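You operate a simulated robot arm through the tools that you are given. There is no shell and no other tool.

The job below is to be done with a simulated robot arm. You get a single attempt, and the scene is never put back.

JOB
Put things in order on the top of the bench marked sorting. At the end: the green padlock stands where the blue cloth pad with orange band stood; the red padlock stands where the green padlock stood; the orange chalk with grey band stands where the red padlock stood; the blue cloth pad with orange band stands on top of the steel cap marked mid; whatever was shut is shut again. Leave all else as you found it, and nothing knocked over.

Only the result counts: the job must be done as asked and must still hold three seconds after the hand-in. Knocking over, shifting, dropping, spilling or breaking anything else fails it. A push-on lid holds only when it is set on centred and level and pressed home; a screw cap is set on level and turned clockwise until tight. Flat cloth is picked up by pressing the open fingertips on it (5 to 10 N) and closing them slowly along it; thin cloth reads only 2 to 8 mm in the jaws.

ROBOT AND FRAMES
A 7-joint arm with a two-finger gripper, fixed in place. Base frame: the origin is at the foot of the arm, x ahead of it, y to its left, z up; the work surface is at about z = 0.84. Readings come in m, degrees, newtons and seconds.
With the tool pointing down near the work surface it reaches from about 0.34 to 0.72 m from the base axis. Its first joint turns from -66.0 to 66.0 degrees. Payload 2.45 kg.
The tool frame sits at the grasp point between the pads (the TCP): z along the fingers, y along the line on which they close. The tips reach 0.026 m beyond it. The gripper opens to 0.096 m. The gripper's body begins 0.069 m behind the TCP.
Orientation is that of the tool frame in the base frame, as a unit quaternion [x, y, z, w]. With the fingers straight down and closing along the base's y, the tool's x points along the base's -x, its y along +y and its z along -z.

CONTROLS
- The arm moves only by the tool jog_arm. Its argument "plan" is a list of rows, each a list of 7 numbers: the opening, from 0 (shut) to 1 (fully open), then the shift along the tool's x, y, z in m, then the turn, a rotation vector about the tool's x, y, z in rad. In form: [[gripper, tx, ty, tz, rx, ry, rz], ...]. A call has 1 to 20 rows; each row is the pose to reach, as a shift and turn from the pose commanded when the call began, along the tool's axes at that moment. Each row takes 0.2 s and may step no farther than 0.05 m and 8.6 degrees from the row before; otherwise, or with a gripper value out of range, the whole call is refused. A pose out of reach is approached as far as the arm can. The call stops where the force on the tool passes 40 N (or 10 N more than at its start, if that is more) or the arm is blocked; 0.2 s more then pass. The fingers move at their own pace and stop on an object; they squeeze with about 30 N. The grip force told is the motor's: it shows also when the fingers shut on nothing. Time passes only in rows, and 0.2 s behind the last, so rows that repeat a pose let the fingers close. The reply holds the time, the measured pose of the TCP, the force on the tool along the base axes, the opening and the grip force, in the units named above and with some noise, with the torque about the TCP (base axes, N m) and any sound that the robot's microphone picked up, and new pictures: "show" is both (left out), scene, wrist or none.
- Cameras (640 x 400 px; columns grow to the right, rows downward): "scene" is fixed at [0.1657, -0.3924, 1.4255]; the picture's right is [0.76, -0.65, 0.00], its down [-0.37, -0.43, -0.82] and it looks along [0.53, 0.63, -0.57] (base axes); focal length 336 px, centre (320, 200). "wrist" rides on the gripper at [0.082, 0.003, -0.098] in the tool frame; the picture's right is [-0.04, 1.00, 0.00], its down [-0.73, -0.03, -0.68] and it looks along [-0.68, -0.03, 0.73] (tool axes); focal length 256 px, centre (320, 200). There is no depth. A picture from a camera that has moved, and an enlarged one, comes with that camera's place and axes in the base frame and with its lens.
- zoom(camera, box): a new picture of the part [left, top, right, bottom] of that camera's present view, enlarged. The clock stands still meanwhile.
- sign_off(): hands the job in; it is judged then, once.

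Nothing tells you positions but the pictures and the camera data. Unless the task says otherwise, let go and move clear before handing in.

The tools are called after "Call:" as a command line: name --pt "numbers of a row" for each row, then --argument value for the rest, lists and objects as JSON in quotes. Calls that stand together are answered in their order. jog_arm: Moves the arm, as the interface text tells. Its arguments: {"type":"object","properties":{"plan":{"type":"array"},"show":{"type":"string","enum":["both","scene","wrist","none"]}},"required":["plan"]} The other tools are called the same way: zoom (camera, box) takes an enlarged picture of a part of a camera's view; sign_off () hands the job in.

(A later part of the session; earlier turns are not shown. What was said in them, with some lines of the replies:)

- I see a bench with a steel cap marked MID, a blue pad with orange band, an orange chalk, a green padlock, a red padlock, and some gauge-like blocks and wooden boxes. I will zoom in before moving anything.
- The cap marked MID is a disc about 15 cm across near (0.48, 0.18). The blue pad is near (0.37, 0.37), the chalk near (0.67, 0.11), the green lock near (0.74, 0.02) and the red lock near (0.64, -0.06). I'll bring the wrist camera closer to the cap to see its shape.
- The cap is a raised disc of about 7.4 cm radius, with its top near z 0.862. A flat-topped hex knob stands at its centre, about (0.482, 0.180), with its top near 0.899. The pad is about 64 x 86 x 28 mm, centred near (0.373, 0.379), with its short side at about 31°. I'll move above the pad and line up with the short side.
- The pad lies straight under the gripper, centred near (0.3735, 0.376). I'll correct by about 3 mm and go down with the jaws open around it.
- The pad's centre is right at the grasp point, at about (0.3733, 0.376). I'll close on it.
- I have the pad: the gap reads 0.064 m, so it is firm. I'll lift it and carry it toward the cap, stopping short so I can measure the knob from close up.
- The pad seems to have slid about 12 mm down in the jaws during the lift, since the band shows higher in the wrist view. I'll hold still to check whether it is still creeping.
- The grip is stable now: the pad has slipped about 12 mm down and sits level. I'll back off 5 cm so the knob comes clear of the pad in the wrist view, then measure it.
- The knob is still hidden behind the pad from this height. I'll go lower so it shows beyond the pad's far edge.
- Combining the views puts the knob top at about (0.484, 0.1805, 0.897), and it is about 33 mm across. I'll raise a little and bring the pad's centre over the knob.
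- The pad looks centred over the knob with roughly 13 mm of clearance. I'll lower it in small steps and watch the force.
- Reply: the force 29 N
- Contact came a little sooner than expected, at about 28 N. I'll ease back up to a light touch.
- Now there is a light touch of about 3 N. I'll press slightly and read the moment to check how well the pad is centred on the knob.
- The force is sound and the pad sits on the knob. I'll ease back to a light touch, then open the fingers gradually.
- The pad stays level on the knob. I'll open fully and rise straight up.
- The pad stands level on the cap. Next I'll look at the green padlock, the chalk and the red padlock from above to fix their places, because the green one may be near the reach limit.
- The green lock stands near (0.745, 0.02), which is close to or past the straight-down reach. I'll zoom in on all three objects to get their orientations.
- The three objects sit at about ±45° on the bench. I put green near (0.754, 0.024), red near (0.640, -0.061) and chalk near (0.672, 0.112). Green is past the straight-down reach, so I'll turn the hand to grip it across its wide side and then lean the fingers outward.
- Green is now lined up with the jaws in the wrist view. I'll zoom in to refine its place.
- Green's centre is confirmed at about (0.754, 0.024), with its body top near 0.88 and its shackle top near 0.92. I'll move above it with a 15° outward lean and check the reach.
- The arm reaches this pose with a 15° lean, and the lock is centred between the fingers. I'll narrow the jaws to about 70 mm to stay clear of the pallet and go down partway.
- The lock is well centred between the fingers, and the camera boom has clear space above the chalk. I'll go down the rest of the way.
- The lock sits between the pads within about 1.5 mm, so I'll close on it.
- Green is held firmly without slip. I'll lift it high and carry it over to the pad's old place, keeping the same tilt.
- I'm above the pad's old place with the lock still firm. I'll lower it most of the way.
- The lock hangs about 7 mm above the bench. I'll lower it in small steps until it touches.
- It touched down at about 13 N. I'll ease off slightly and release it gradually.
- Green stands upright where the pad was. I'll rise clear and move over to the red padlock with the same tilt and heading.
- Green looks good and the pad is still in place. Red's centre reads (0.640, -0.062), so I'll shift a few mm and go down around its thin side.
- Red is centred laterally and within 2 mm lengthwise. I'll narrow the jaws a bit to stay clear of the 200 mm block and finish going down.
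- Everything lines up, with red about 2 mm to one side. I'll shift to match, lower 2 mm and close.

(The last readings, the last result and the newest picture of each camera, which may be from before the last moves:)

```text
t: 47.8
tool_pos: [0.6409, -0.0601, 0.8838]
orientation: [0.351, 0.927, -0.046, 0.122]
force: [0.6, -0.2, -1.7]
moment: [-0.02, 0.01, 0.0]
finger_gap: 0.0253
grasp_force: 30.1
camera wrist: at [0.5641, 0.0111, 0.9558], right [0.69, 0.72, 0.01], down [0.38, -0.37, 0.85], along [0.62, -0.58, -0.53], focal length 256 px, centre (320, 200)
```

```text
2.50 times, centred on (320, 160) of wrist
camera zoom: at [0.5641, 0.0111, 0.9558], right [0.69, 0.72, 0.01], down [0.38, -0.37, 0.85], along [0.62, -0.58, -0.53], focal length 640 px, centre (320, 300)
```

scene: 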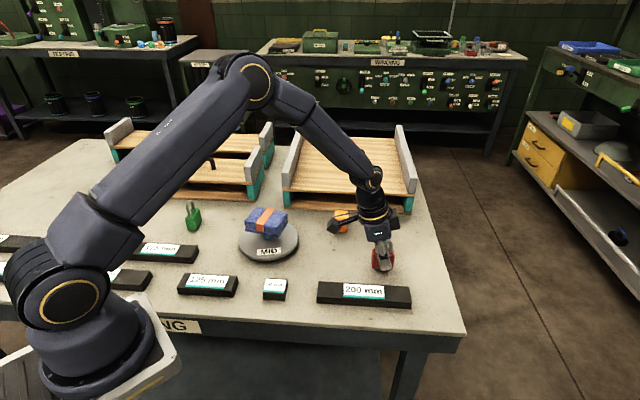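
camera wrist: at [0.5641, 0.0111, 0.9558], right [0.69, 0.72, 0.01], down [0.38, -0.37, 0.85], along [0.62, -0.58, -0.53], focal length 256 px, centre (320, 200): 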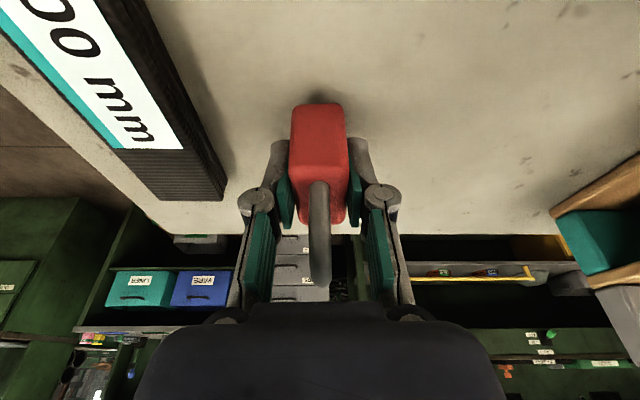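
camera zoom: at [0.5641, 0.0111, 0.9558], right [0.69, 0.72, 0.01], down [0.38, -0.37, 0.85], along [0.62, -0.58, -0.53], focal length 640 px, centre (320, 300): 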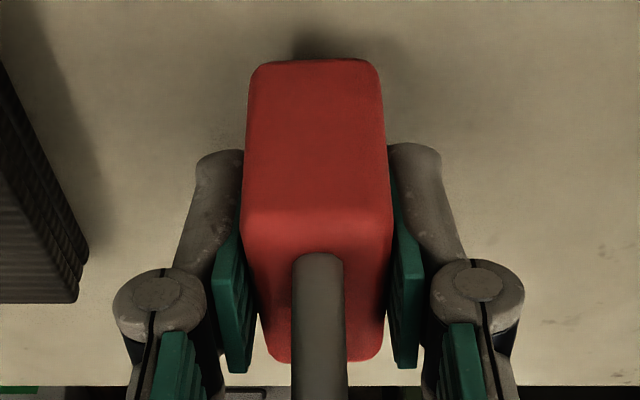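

Red is held firmly. I'll lift it and carry it over to green's old place at (0.755, 0.023).

Call:
jog_arm --pt "0.1 -0.0078 0 -0.029 0 0 0" --pt "0.1 -0.0181 0 -0.0676 0 0 0" --pt "0.1 -0.0271 0 -0.1013 0 0 0" --pt "0.1 -0.031 0 -0.1158 0 0 0" --pt "0.1 -0.0369 0.0278 -0.1142 0 0 0" --pt "0.1 -0.0442 0.0625 -0.1122 0 0 0" --pt "0.1 -0.0516 0.0972 -0.1102 0 0 0" --pt "0.1 -0.0575 0.125 -0.1086 0 0 0" --pt "0.1 -0.0604 0.1388 -0.1078 0 0 0" --pt "0.1 -0.0604 0.1388 -0.1078 0 0 0" --show "both"

```text
t: 50.0
tool_pos: [0.7561, 0.0255, 1.0039]
orientation: [0.351, 0.927, -0.046, 0.122]
force: [0.1, 0.4, -1.1]
moment: [-0.03, -0.02, 0.01]
finger_gap: 0.0256
grasp_force: 30.6
camera wrist: at [0.6789, 0.0962, 1.0755], right [0.69, 0.72, 0.01], down [0.38, -0.38, 0.85], along [0.61, -0.58, -0.53], focal length 256 px, centre (320, 200)
```

scene: 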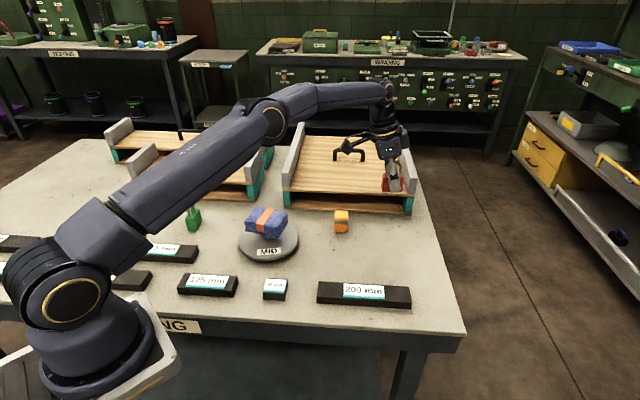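
wrist: 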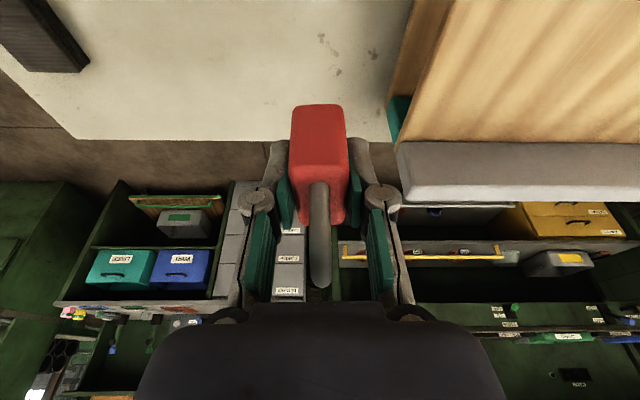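

I'm over green's old place. I'll lower to about 8 mm above the bench and check the position there.

Call:
jog_arm --pt "0.1 0.0075 -0.001 0.029 0 0 0" --pt "0.1 0.0155 -0.0017 0.06 0 0 0" --pt "0.1 0.0235 -0.0017 0.09 0 0 0" --pt "0.1 0.0285 -0.0017 0.109 0 0 0" --pt "0.1 0.0308 -0.0017 0.1177 0 0 0" --pt "0.1 0.0308 -0.0017 0.1177 0 0 0" --pt "0.1 0.0308 -0.0017 0.1177 0 0 0" --show "both"

Call:
zoom --camera "scene" --box '[330, 150, 450, 250]'

```text
t: 51.6
tool_pos: [0.7542, 0.0226, 0.8811]
orientation: [0.351, 0.927, -0.047, 0.122]
force: [0.9, 0.7, -1.2]
moment: [-0.01, 0.02, -0.03]
finger_gap: 0.0253
grasp_force: 29.8
camera wrist: at [0.6785, 0.0939, 0.9526], right [0.69, 0.72, 0.01], down [0.38, -0.37, 0.85], along [0.62, -0.58, -0.53], focal length 256 px, centre (320, 200)
```

scene: 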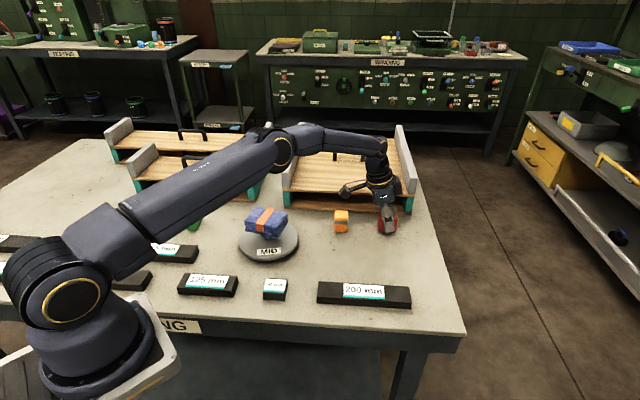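
wrist: 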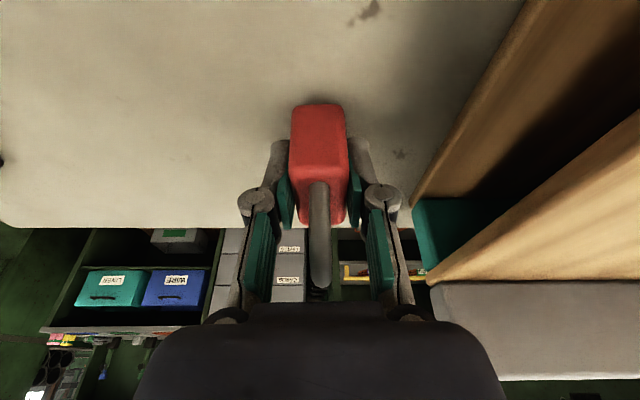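

```text
4.00 times, centred on (390, 200) of scene
camera zoom: at [0.1658, -0.3924, 1.4255], right [0.76, -0.65, 0.0], down [-0.37, -0.43, -0.82], along [0.53, 0.63, -0.57], focal length 1343 px, centre (40, 200)
```

zoom: 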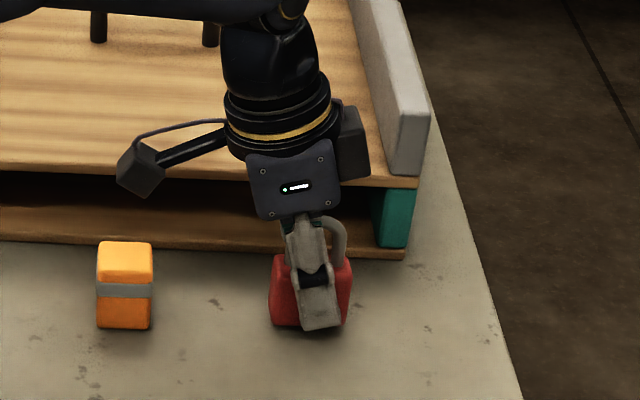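

The position is within 1 mm of target. I'll lower to touch in small steps.

Call:
jog_arm --pt "0.1 0.0008 0.001 0.0029 0 0 0" --pt "0.1 0.0016 0.001 0.0058 0 0 0" --pt "0.1 0.0016 0.001 0.0058 0 0 0" --show "none"

Call:
jog_arm --pt "0.1 0.0001 0 0.0005 0 0 0" --pt "0.1 0.0003 0 0.001 0 0 0" --pt "0.1 0.0003 0 0.001 0 0 0" --show "none"

```text
t: 52.4
tool_pos: [0.7556, 0.0233, 0.8759]
orientation: [0.351, 0.927, -0.046, 0.122]
force: [-0.3, 0.3, -1.1]
moment: [-0.01, -0.02, 0.01]
finger_gap: 0.0253
grasp_force: 29.8
```

```text
t: 53.2
tool_pos: [0.7544, 0.0232, 0.8728]
orientation: [0.351, 0.927, -0.046, 0.122]
force: [0.0, -0.2, -1.3]
moment: [0.01, -0.03, 0.03]
finger_gap: 0.0254
grasp_force: 29.8
```

Call:
jog_arm --pt "0.1 0.0001 0 0.0005 0 0 0" --pt "0.1 0.0003 0 0.001 0 0 0" --pt "0.1 0.0003 0 0.001 0 0 0" --show "none"

```text
t: 54.0
tool_pos: [0.7557, 0.0239, 0.8752]
orientation: [0.351, 0.927, -0.046, 0.122]
force: [-1.5, 0.6, 3.1]
moment: [0.13, 0.11, 0.07]
finger_gap: 0.0251
grasp_force: 30.5
```

There is a light touch at about 3 N. I'll release gradually, opening only to about 50 mm because of the pallet.

Call:
jog_arm --pt "0.265 0 0 0 0 0 0" --pt "0.28 0 0 0 0 0 0" --pt "0.3 0 0 0 0 0 0" --pt "0.36 0 0 0 0 0 0" --pt "0.44 0 0 0 0 0 0" --pt "0.52 0 0 0 0 0 0" --pt "0.52 0 0 0 0 0 0" --show "both"

Call:
zoom --camera "wrist" --box '[220, 80, 420, 240]'

Call:
zoom --camera "scene" --box '[330, 150, 450, 250]'

```text
t: 55.6
tool_pos: [0.7562, 0.0243, 0.8733]
orientation: [0.351, 0.927, -0.046, 0.122]
force: [0.2, -0.8, -0.1]
moment: [0.03, 0.02, 0.01]
finger_gap: 0.0501
grasp_force: 0.1
camera wrist: at [0.6796, 0.0946, 0.9454], right [0.69, 0.72, 0.01], down [0.38, -0.37, 0.85], along [0.62, -0.58, -0.53], focal length 256 px, centre (320, 200)
```

scene: 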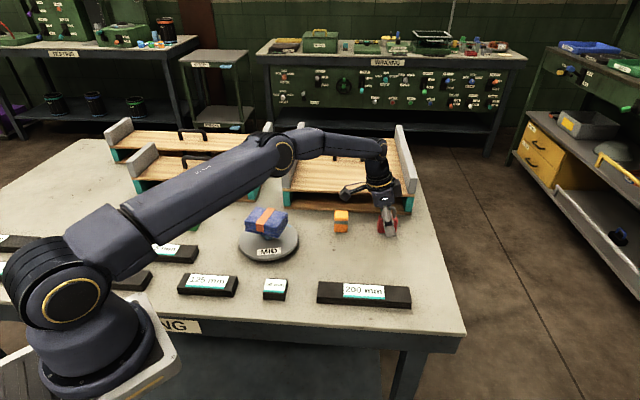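
wrist: 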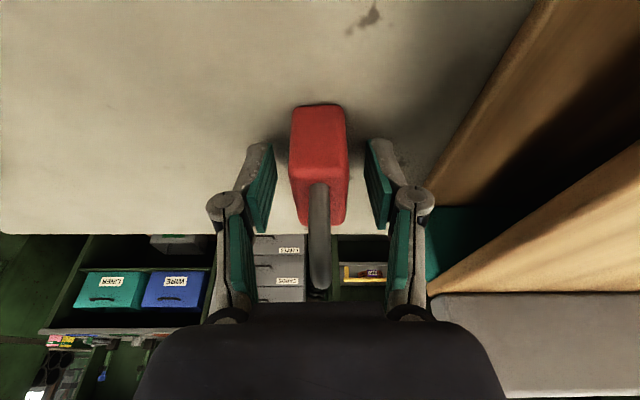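

```text
2.50 times, centred on (320, 160) of wrist
camera zoom: at [0.6796, 0.0946, 0.9454], right [0.69, 0.72, 0.01], down [0.38, -0.37, 0.85], along [0.62, -0.58, -0.53], focal length 640 px, centre (320, 300)
```

zoom: 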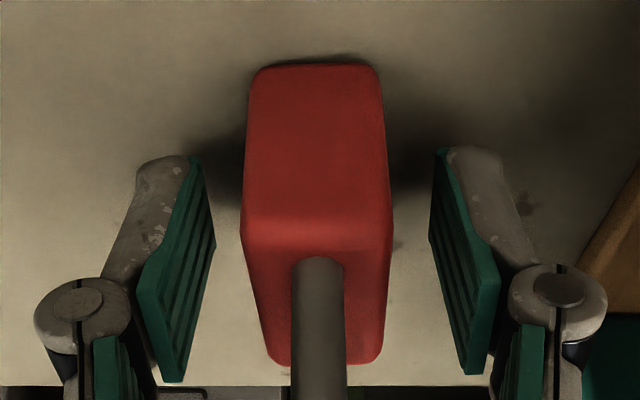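

```text
4.00 times, centred on (390, 200) of scene
camera zoom: at [0.1657, -0.3924, 1.4255], right [0.76, -0.65, 0.0], down [-0.37, -0.43, -0.82], along [0.53, 0.63, -0.57], focal length 1343 px, centre (40, 200)
```

zoom: 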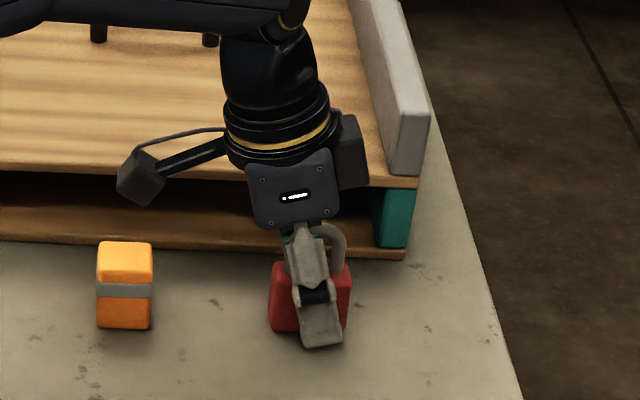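

Red stands upright where green stood. I'll rise clear, straighten the tool and move above the chalk.

Call:
jog_arm --pt "0.52 -0.0078 0 -0.029 0 0 0" --pt "0.52 -0.0181 0 -0.0676 0 0 0" --pt "0.52 -0.0284 0 -0.1062 0 0 0" --pt "0.52 -0.0336 0 -0.1255 0 0 0" --pt "0.58 -0.0045 0.0026 -0.1333 0 0.0655 0" --pt "0.63 0.0246 0.0052 -0.1411 0 0.1309 0" --pt "0.63 0.0537 0.0077 -0.1489 0 0.1964 0" --pt "0.63 0.0828 0.0103 -0.1567 0 0.2618 0" --pt "0.63 0.0828 0.0103 -0.1567 0 0.2618 0" --show "both"

Call:
zoom --camera "wrist" --box '[240, 60, 400, 180]'

Call:
zoom --camera "scene" --box '[310, 180, 430, 280]'

```text
t: 57.6
tool_pos: [0.673, 0.1123, 1.0009]
orientation: [0.355, 0.935, 0.0, 0.0]
force: [0.0, -1.2, 0.2]
moment: [-0.02, -0.02, 0.02]
finger_gap: 0.0605
grasp_force: 0.0
camera wrist: at [0.6137, 0.1683, 1.0987], right [0.69, 0.72, 0.0], down [0.53, -0.51, 0.68], along [0.49, -0.47, -0.73], focal length 256 px, centre (320, 200)
```

scene: 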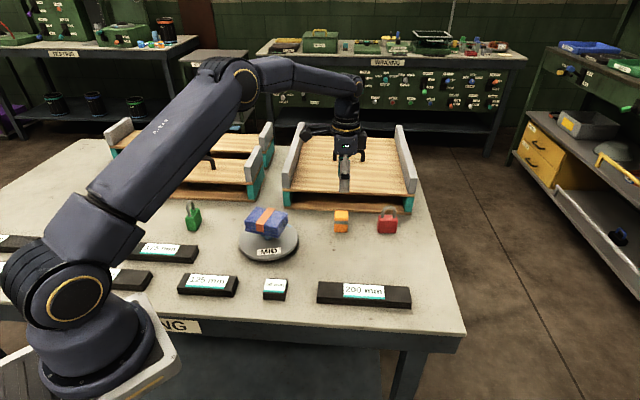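
wrist: 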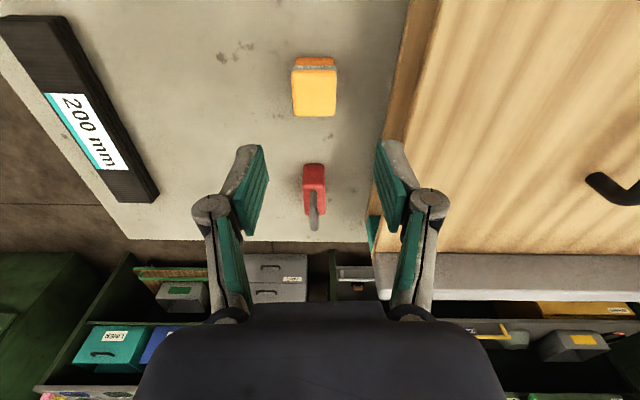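

```text
3.33 times, centred on (320, 120) of wrist
camera zoom: at [0.6137, 0.1683, 1.0987], right [0.69, 0.72, 0.0], down [0.53, -0.51, 0.68], along [0.49, -0.47, -0.73], focal length 853 px, centre (320, 467)
```

zoom: 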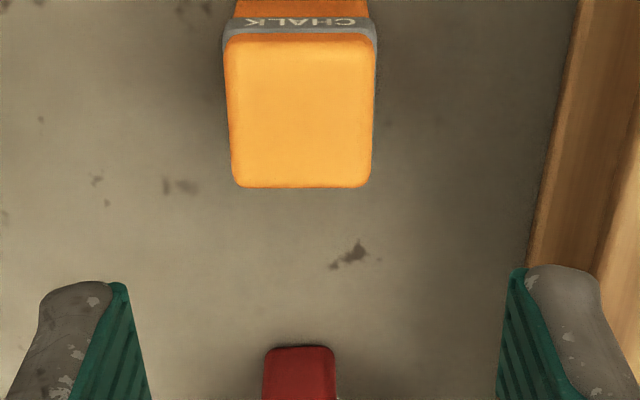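

```text
4.00 times, centred on (370, 230) of scene
camera zoom: at [0.1657, -0.3924, 1.4255], right [0.76, -0.65, 0.0], down [-0.37, -0.43, -0.82], along [0.53, 0.63, -0.57], focal length 1343 px, centre (120, 80)
```

zoom: 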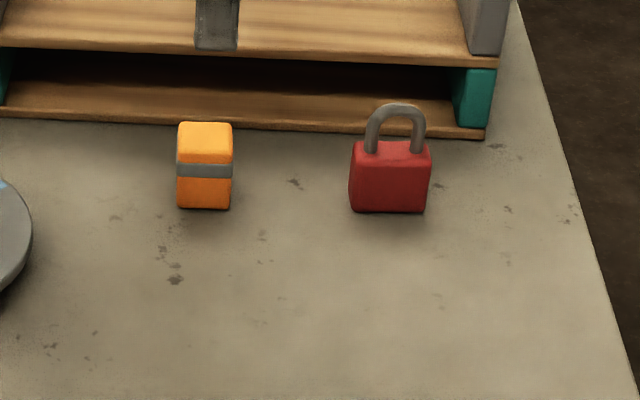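

Red looks good at green's place. The chalk is 5 mm off to one side of the tool axis, so I'll shift over and go down to just above it.

Call:
jog_arm --pt "0.64 0 -0.0025 0.03 0 0 0" --pt "0.64 0 -0.005 0.06 0 0 0" --pt "0.64 0 -0.005 0.079 0 0 0" --pt "0.64 0 -0.005 0.079 0 0 0" --show "both"

Call:
zoom --camera "wrist" --box '[220, 80, 420, 240]'

Call:
zoom --camera "scene" --box '[280, 150, 420, 250]'

```text
t: 58.6
tool_pos: [0.6683, 0.1071, 0.9235]
orientation: [0.354, 0.935, -0.001, 0.0]
force: [1.1, -0.1, -0.1]
moment: [-0.04, 0.02, -0.01]
finger_gap: 0.0616
grasp_force: 0.0
camera wrist: at [0.6097, 0.1632, 1.0196], right [0.69, 0.72, 0.0], down [0.53, -0.51, 0.68], along [0.49, -0.47, -0.73], focal length 256 px, centre (320, 200)
```

scene: 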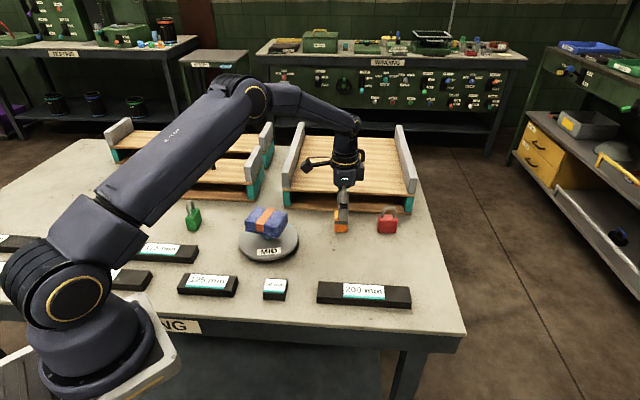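
wrist: 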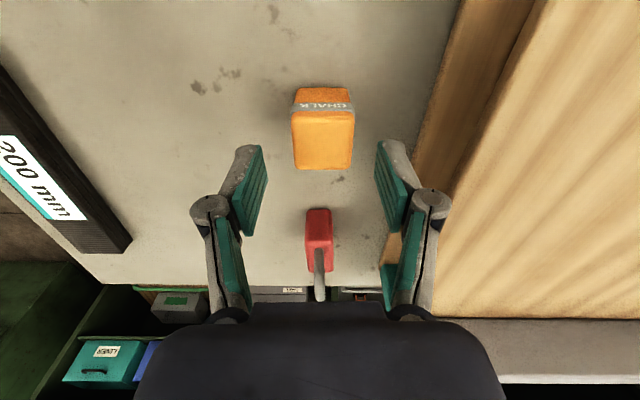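

```text
2.50 times, centred on (320, 160) of wrist
camera zoom: at [0.6097, 0.1632, 1.0196], right [0.69, 0.72, 0.0], down [0.53, -0.51, 0.68], along [0.49, -0.47, -0.73], focal length 640 px, centre (320, 300)
```

zoom: 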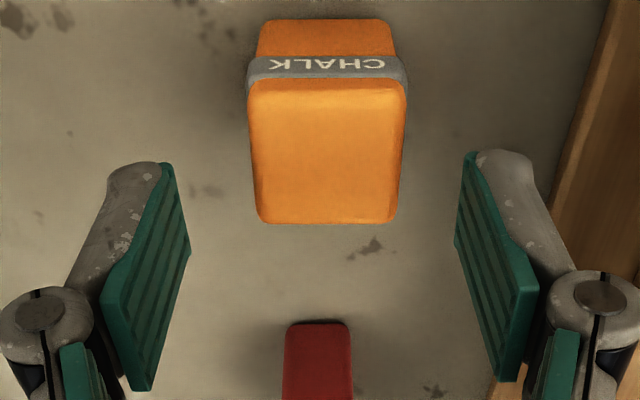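

```text
4.00 times, centred on (350, 200) of scene
camera zoom: at [0.1657, -0.3924, 1.4255], right [0.76, -0.65, 0.0], down [-0.37, -0.43, -0.82], along [0.53, 0.63, -0.57], focal length 1343 px, centre (200, 200)
```

zoom: 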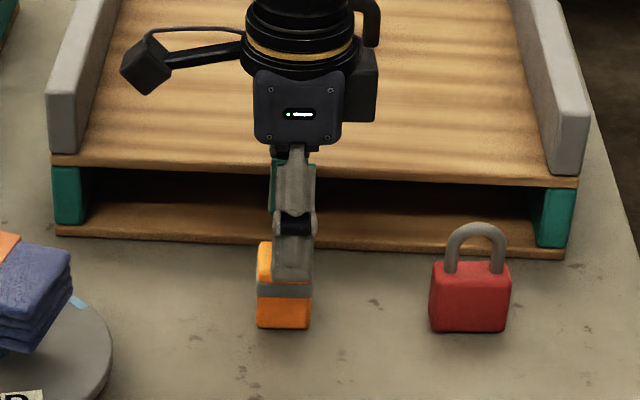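

The chalk is centred within about 1.5 mm. I'll go down around it.

Call:
jog_arm --pt "0.64 0 0.0015 0.02 0 0 0" --pt "0.64 0 0.0015 0.04 0 0 0" --pt "0.64 0 0.0015 0.053 0 0 0" --pt "0.64 0 0.0015 0.053 0 0 0" --show "wrist"

Call:
zoom --camera "wrist" --box '[220, 80, 420, 240]'

```text
t: 59.6
tool_pos: [0.6701, 0.1078, 0.8705]
orientation: [0.355, 0.935, -0.001, 0.0]
force: [-0.1, 0.3, 0.2]
moment: [0.0, -0.01, 0.01]
finger_gap: 0.0613
grasp_force: 0.1
camera wrist: at [0.6107, 0.164, 0.9674], right [0.69, 0.72, 0.0], down [0.53, -0.51, 0.68], along [0.49, -0.47, -0.73], focal length 256 px, centre (320, 200)
```

wrist: 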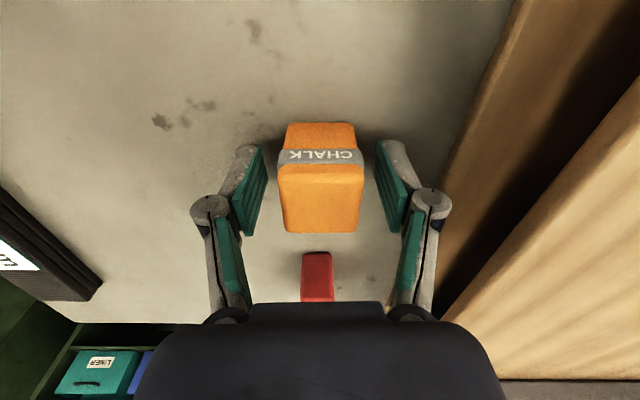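

```text
2.50 times, centred on (320, 160) of wrist
camera zoom: at [0.6107, 0.164, 0.9674], right [0.69, 0.72, 0.0], down [0.53, -0.51, 0.68], along [0.49, -0.47, -0.73], focal length 640 px, centre (320, 300)
```

zoom: 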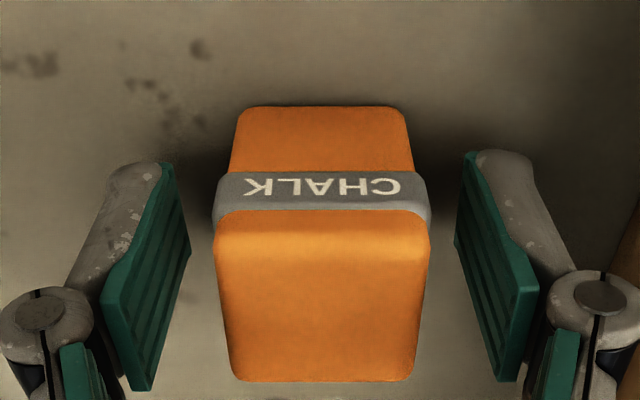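

The chalk is centred in the jaws, so I'll close and lift it slightly to check the grip.

Call:
jog_arm --pt "0.5 0 0 0 0 0 0" --pt "0.42 0 0 0 0 0 0" --pt "0.25 0 0 0 0 0 0" --pt "0.25 0 0 0 0 0 0" --pt "0.25 0 0 0 0 0 0" --show "wrist"

Call:
jog_arm --pt "0.25 0 0 -0.0025 0 0 0" --pt "0.25 0 0 -0.005 0 0 0" --pt "0.25 0 0 -0.01 0 0 0" --pt "0.25 0 0 -0.01 0 0 0" --pt "0.25 0 0 -0.01 0 0 0" --show "both"

Call:
zoom --camera "wrist" --box '[220, 80, 420, 240]'

```text
t: 60.8
tool_pos: [0.6691, 0.1079, 0.8718]
orientation: [0.355, 0.935, 0.0, -0.001]
force: [0.1, -0.1, 0.1]
moment: [0.06, -0.01, 0.03]
finger_gap: 0.0353
grasp_force: 29.9
camera wrist: at [0.6106, 0.164, 0.9676], right [0.69, 0.72, 0.0], down [0.53, -0.51, 0.68], along [0.49, -0.47, -0.73], focal length 256 px, centre (320, 200)
```

wrist: 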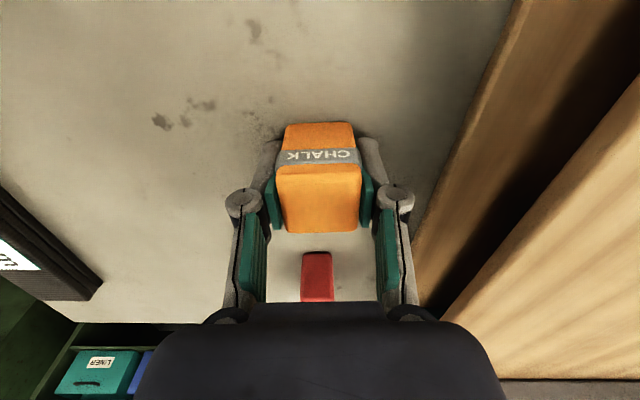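

```text
t: 62.0
tool_pos: [0.671, 0.1086, 0.8812]
orientation: [0.355, 0.935, 0.0, 0.0]
force: [0.0, 0.4, -1.3]
moment: [-0.03, 0.0, 0.02]
finger_gap: 0.0355
grasp_force: 30.3
camera wrist: at [0.6107, 0.1644, 0.9772], right [0.69, 0.72, 0.0], down [0.53, -0.51, 0.68], along [0.49, -0.47, -0.73], focal length 256 px, centre (320, 200)
```

scene: 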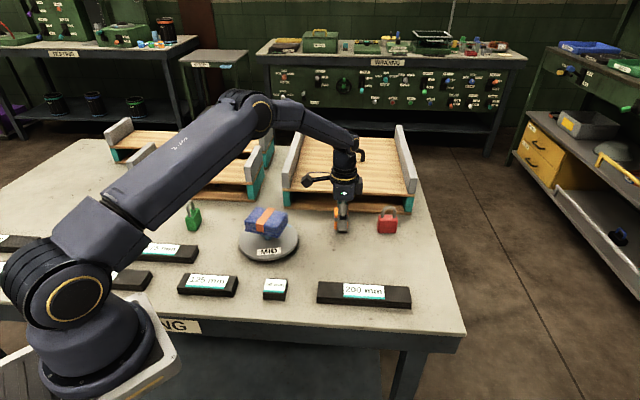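
wrist: 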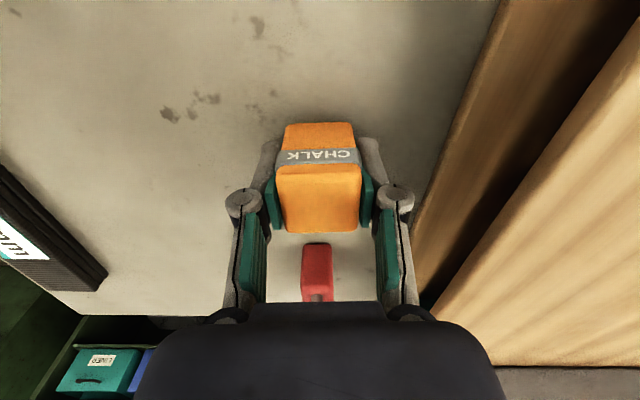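

```text
2.50 times, centred on (320, 160) of wrist
camera zoom: at [0.6107, 0.1644, 0.9772], right [0.69, 0.72, 0.0], down [0.53, -0.51, 0.68], along [0.49, -0.47, -0.73], focal length 640 px, centre (320, 300)
```

zoom: 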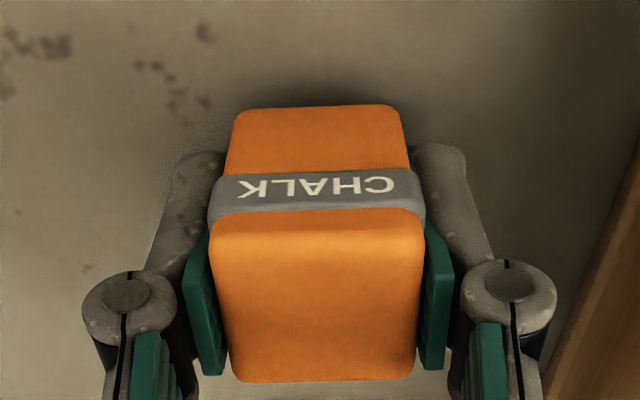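

The chalk is held without slip. I'll lift it and carry it to red's old place at (0.640, -0.061).

Call:
jog_arm --pt "0.25 0 0 -0.03 0 0 0" --pt "0.25 0 0 -0.07 0 0 0" --pt "0.25 0 0 -0.09 0 0 0" --pt "0.25 -0.0181 -0.0292 -0.09 0 0 0" --pt "0.25 -0.0406 -0.0658 -0.09 0 0 0" --pt "0.25 -0.0632 -0.1023 -0.09 0 0 0" --pt "0.25 -0.0813 -0.1316 -0.09 0 0 0" --pt "0.25 -0.0903 -0.1462 -0.09 0 0 0" --pt "0.25 -0.0903 -0.1462 -0.09 0 0 0" --pt "0.25 -0.0903 -0.1462 -0.09 0 0 0" --show "both"

```text
t: 64.2
tool_pos: [0.6422, -0.0616, 0.9713]
orientation: [0.354, 0.935, 0.0, 0.0]
force: [0.2, 0.4, -0.7]
moment: [-0.02, 0.02, 0.0]
finger_gap: 0.0352
grasp_force: 29.9
camera wrist: at [0.5815, -0.0059, 1.0675], right [0.69, 0.72, 0.0], down [0.53, -0.51, 0.68], along [0.49, -0.47, -0.73], focal length 256 px, centre (320, 200)
```

scene: 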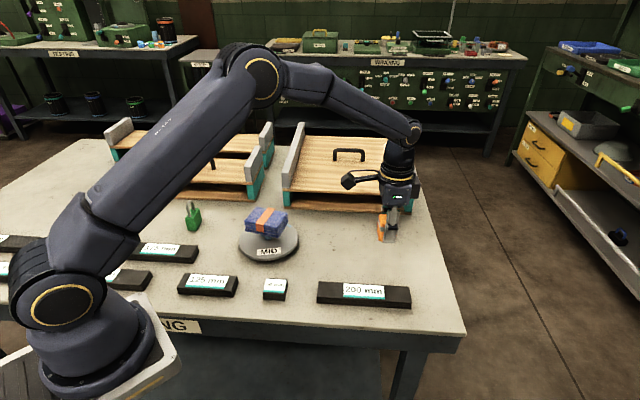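
wrist: 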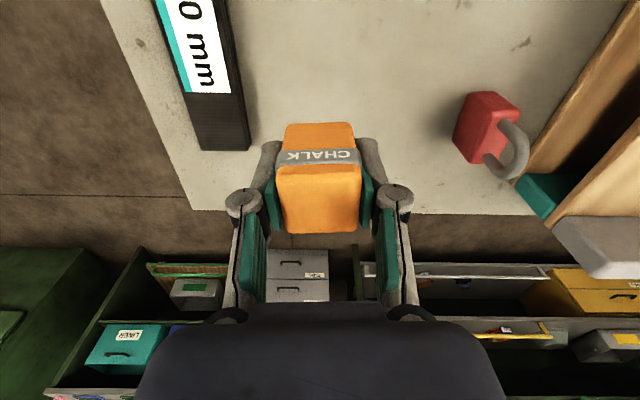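

I'm close to red's old place. I'll make a small correction and lower.

Call:
jog_arm --pt "0.25 0.0014 0 0.03 0 0 0" --pt "0.25 0.0026 0 0.06 0 0 0" --pt "0.25 0.0026 0 0.083 0 0 0" --pt "0.25 0.0026 0 0.093 0 0 0" --pt "0.25 0.0026 0 0.093 0 0 0" --show "both"

Call:
zoom --camera "scene" --box '[310, 190, 450, 300]'

```text
t: 65.4
tool_pos: [0.6386, -0.0606, 0.8778]
orientation: [0.354, 0.935, 0.0, 0.0]
force: [0.0, 0.4, -1.1]
moment: [0.0, 0.0, 0.03]
finger_gap: 0.0353
grasp_force: 29.9
camera wrist: at [0.5786, -0.0043, 0.9738], right [0.69, 0.72, 0.0], down [0.53, -0.51, 0.68], along [0.49, -0.47, -0.73], focal length 256 px, centre (320, 200)
```

scene: 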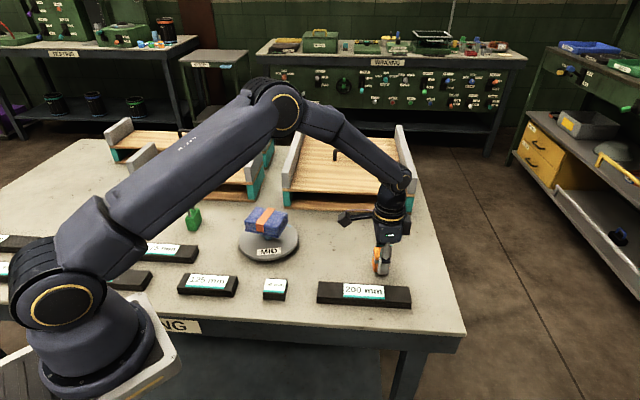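
wrist: 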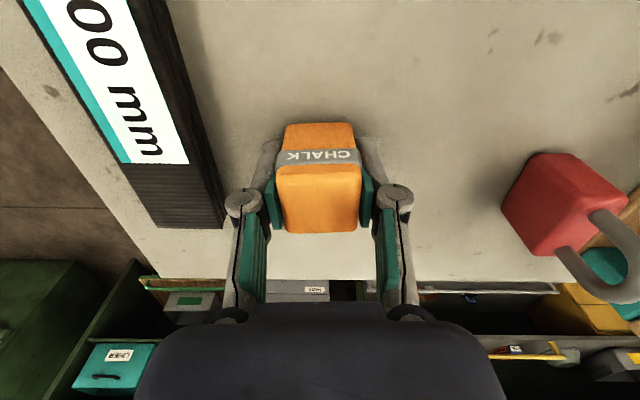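

```text
3.64 times, centred on (380, 245) of scene
camera zoom: at [0.1658, -0.3924, 1.4255], right [0.76, -0.65, 0.0], down [-0.37, -0.43, -0.82], along [0.53, 0.63, -0.57], focal length 1221 px, centre (102, 36)
```

zoom: 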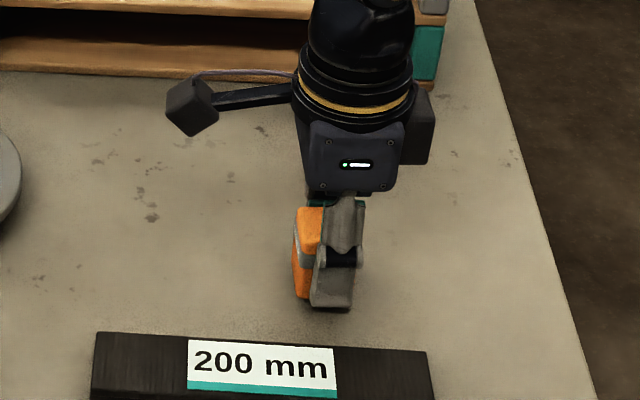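

It's within 1 mm of the target. I'll lower to touch.

Call:
jog_arm --pt "0.25 0 0.001 0.003 0 0 0" --pt "0.25 0 0.001 0.005 0 0 0" --pt "0.25 0 0.001 0.006 0 0 0" --pt "0.25 0 0.001 0.006 0 0 0" --show "none"

Call:
jog_arm --pt "0.25 0 0 0.0005 0 0 0" --pt "0.25 0 0 0.001 0 0 0" --pt "0.25 0 0 0.001 0 0 0" --show "none"

```text
t: 66.4
tool_pos: [0.6383, -0.0595, 0.872]
orientation: [0.354, 0.935, 0.0, 0.0]
force: [-0.5, 0.2, -0.1]
moment: [-0.01, 0.02, 0.01]
finger_gap: 0.0352
grasp_force: 29.8
```

```text
t: 67.2
tool_pos: [0.6398, -0.0593, 0.8724]
orientation: [0.354, 0.935, 0.001, 0.0]
force: [-0.6, 0.2, -0.4]
moment: [-0.01, 0.01, 0.03]
finger_gap: 0.0353
grasp_force: 29.7
```

Call:
jog_arm --pt "0.25 0 0 0.0005 0 0 0" --pt "0.25 0 0 0.001 0 0 0" --pt "0.25 0 0 0.001 0 0 0" --show "none"

```text
t: 68.0
tool_pos: [0.6387, -0.06, 0.8707]
orientation: [0.354, 0.935, 0.001, 0.0]
force: [-1.5, -0.6, 3.3]
moment: [0.07, 0.03, 0.02]
finger_gap: 0.0352
grasp_force: 29.6
```

The chalk touches lightly at about 3 N. I'll release it gradually.

Call:
jog_arm --pt "0.37 0 0 0 0 0 0" --pt "0.385 0 0 0 0 0 0" --pt "0.41 0 0 0 0 0 0" --pt "0.46 0 0 0 0 0 0" --pt "0.54 0 0 0 0 0 0" --pt "0.62 0 0 0 0 0 0" --pt "0.62 0 0 0 0 0 0" --show "both"

Call:
zoom --camera "wrist" --box '[220, 80, 420, 240]'

Call:
zoom --camera "scene" --box '[310, 190, 450, 300]'

```text
t: 69.6
tool_pos: [0.6384, -0.0593, 0.8719]
orientation: [0.353, 0.935, 0.0, 0.001]
force: [-1.0, 0.1, -0.3]
moment: [0.0, -0.02, -0.01]
finger_gap: 0.0595
grasp_force: 0.1
camera wrist: at [0.5796, -0.003, 0.9673], right [0.69, 0.72, 0.0], down [0.53, -0.51, 0.68], along [0.49, -0.47, -0.73], focal length 256 px, centre (320, 200)
```

scene: 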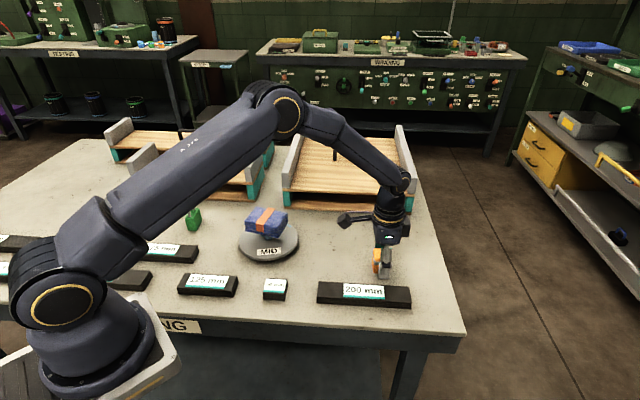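
wrist: 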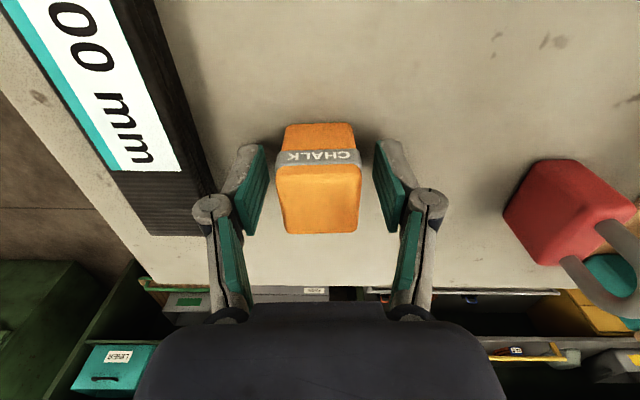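

```text
2.50 times, centred on (320, 160) of wrist
camera zoom: at [0.5796, -0.003, 0.9673], right [0.69, 0.72, 0.0], down [0.53, -0.51, 0.68], along [0.49, -0.47, -0.73], focal length 640 px, centre (320, 300)
```

zoom: 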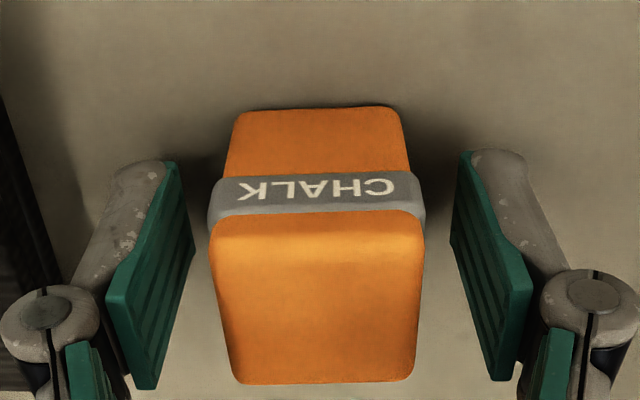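

```text
3.64 times, centred on (380, 245) of scene
camera zoom: at [0.1657, -0.3924, 1.4255], right [0.76, -0.65, 0.0], down [-0.37, -0.43, -0.82], along [0.53, 0.63, -0.57], focal length 1221 px, centre (102, 36)
```

zoom: 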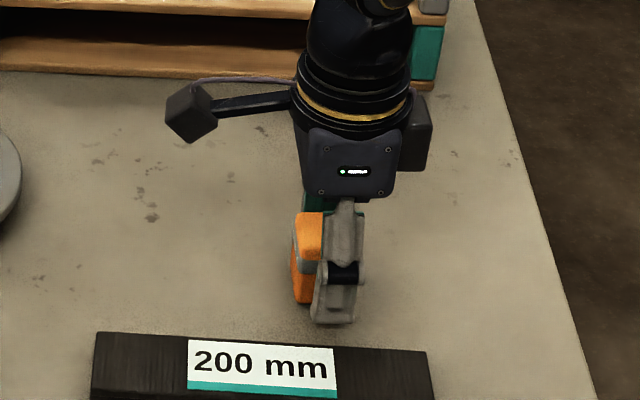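

The chalk stands where red was. I'll rise straight up and move clear for a final check.

Call:
jog_arm --pt "0.62 0 0 -0.03 0 0 0" --pt "0.62 0 0 -0.07 0 0 0" --pt "0.62 0 0 -0.11 0 0 0" --pt "0.62 0 0 -0.15 0 0 0" --pt "0.62 0.03 -0.02 -0.17 0 0 0" --pt "0.62 0.065 -0.045 -0.19 0 0 0" --pt "0.62 0.1 -0.07 -0.2 0 0 0" --pt "0.62 0.13 -0.09 -0.2 0 0 0" --pt "0.62 0.13 -0.09 -0.2 0 0 0" --show "both"

Call:
zoom --camera "scene" --box '[310, 180, 450, 290]'

Call:
zoom --camera "scene" --box '[150, 180, 320, 280]'

Call:
zoom --camera "scene" --box '[0, 110, 470, 330]'

```text
t: 71.6
tool_pos: [0.4797, -0.04, 1.0672]
orientation: [0.354, 0.935, 0.0, 0.0]
force: [0.2, 0.1, -0.5]
moment: [-0.01, -0.01, -0.01]
finger_gap: 0.0593
grasp_force: 0.0
camera wrist: at [0.4203, 0.017, 1.1642], right [0.69, 0.72, 0.0], down [0.53, -0.51, 0.68], along [0.49, -0.47, -0.73], focal length 256 px, centre (320, 200)
```

scene: 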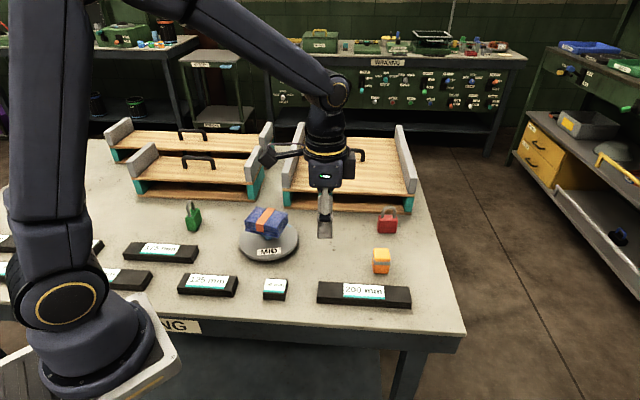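
wrist: 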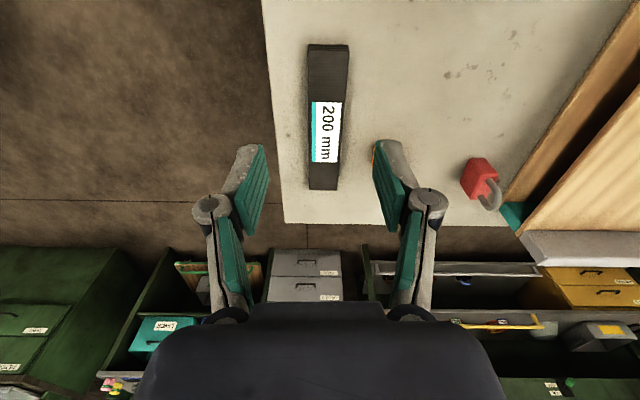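

```text
3.64 times, centred on (380, 235) of scene
camera zoom: at [0.1657, -0.3924, 1.4255], right [0.76, -0.65, 0.0], down [-0.37, -0.43, -0.82], along [0.53, 0.63, -0.57], focal length 1221 px, centre (102, 73)
```

zoom: 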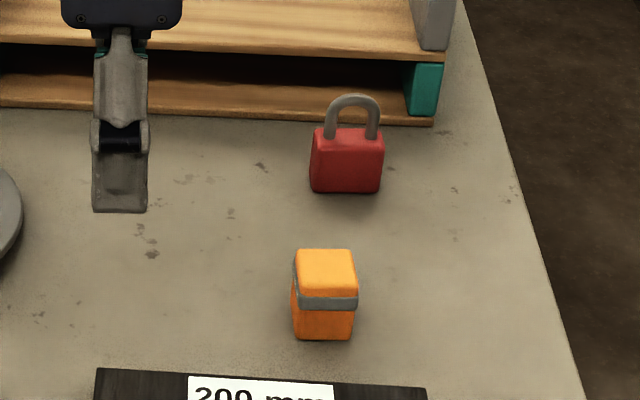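

```text
3.76 times, centred on (235, 230) of scene
camera zoom: at [0.1657, -0.3924, 1.4255], right [0.76, -0.65, 0.0], down [-0.37, -0.43, -0.82], along [0.53, 0.63, -0.57], focal length 1264 px, centre (640, 87)
```

zoom: 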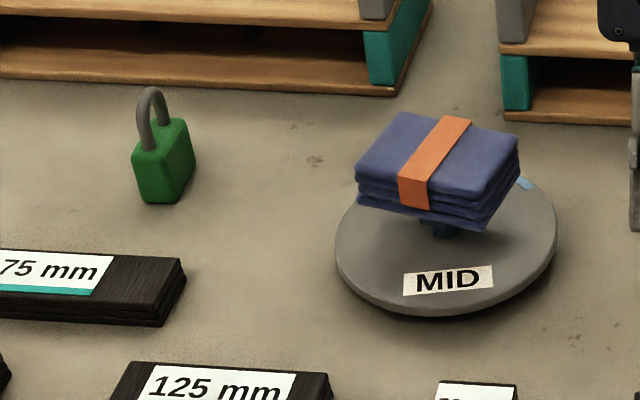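

```text
1.36 times, centred on (235, 220) of scene
camera zoom: at [0.1657, -0.3924, 1.4255], right [0.76, -0.65, 0.0], down [-0.37, -0.43, -0.82], along [0.53, 0.63, -0.57], focal length 457 px, centre (436, 173)
```

zoom: 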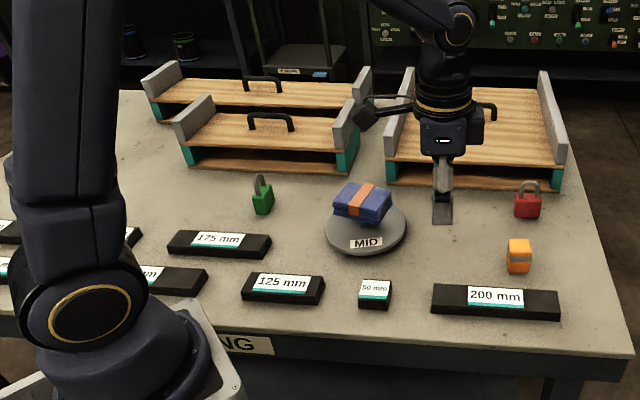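

Everything is in place and upright. Green stands where the pad was, red where green was, chalk where red was, and the pad rests level on the MID cap, which has not moved. The hand is empty and clear of everything, so I'm handing the job in.

Call:
sign_off

```text
The job is handed in.
```

The job is done and handed in; no verdict came back with the hand-in. In the last camera check every item was upright and the hand was empty and clear.

- **Green padlock:** it stands where the blue pad stood, at about (0.373, 0.376).
- **Red padlock:** it stands where the green padlock stood, at about (0.755, 0.023). It kept its own heading, so it is turned about 90° from how green stood.
- **Orange chalk:** it stands where the red padlock stood, at about (0.640, -0.060).
- **Blue pad:** it lies level on top of the cap marked mid, centred on the cap's hex knob. I chose the knob because the flat ring around it is narrower than the pad. It stayed put there while I moved the other items. If the judge expects the pad on the flat part of the cap, this placement could be marked wrong.

I did not open anything, so there was nothing to shut again. The cap has not moved, and nothing was knocked over.
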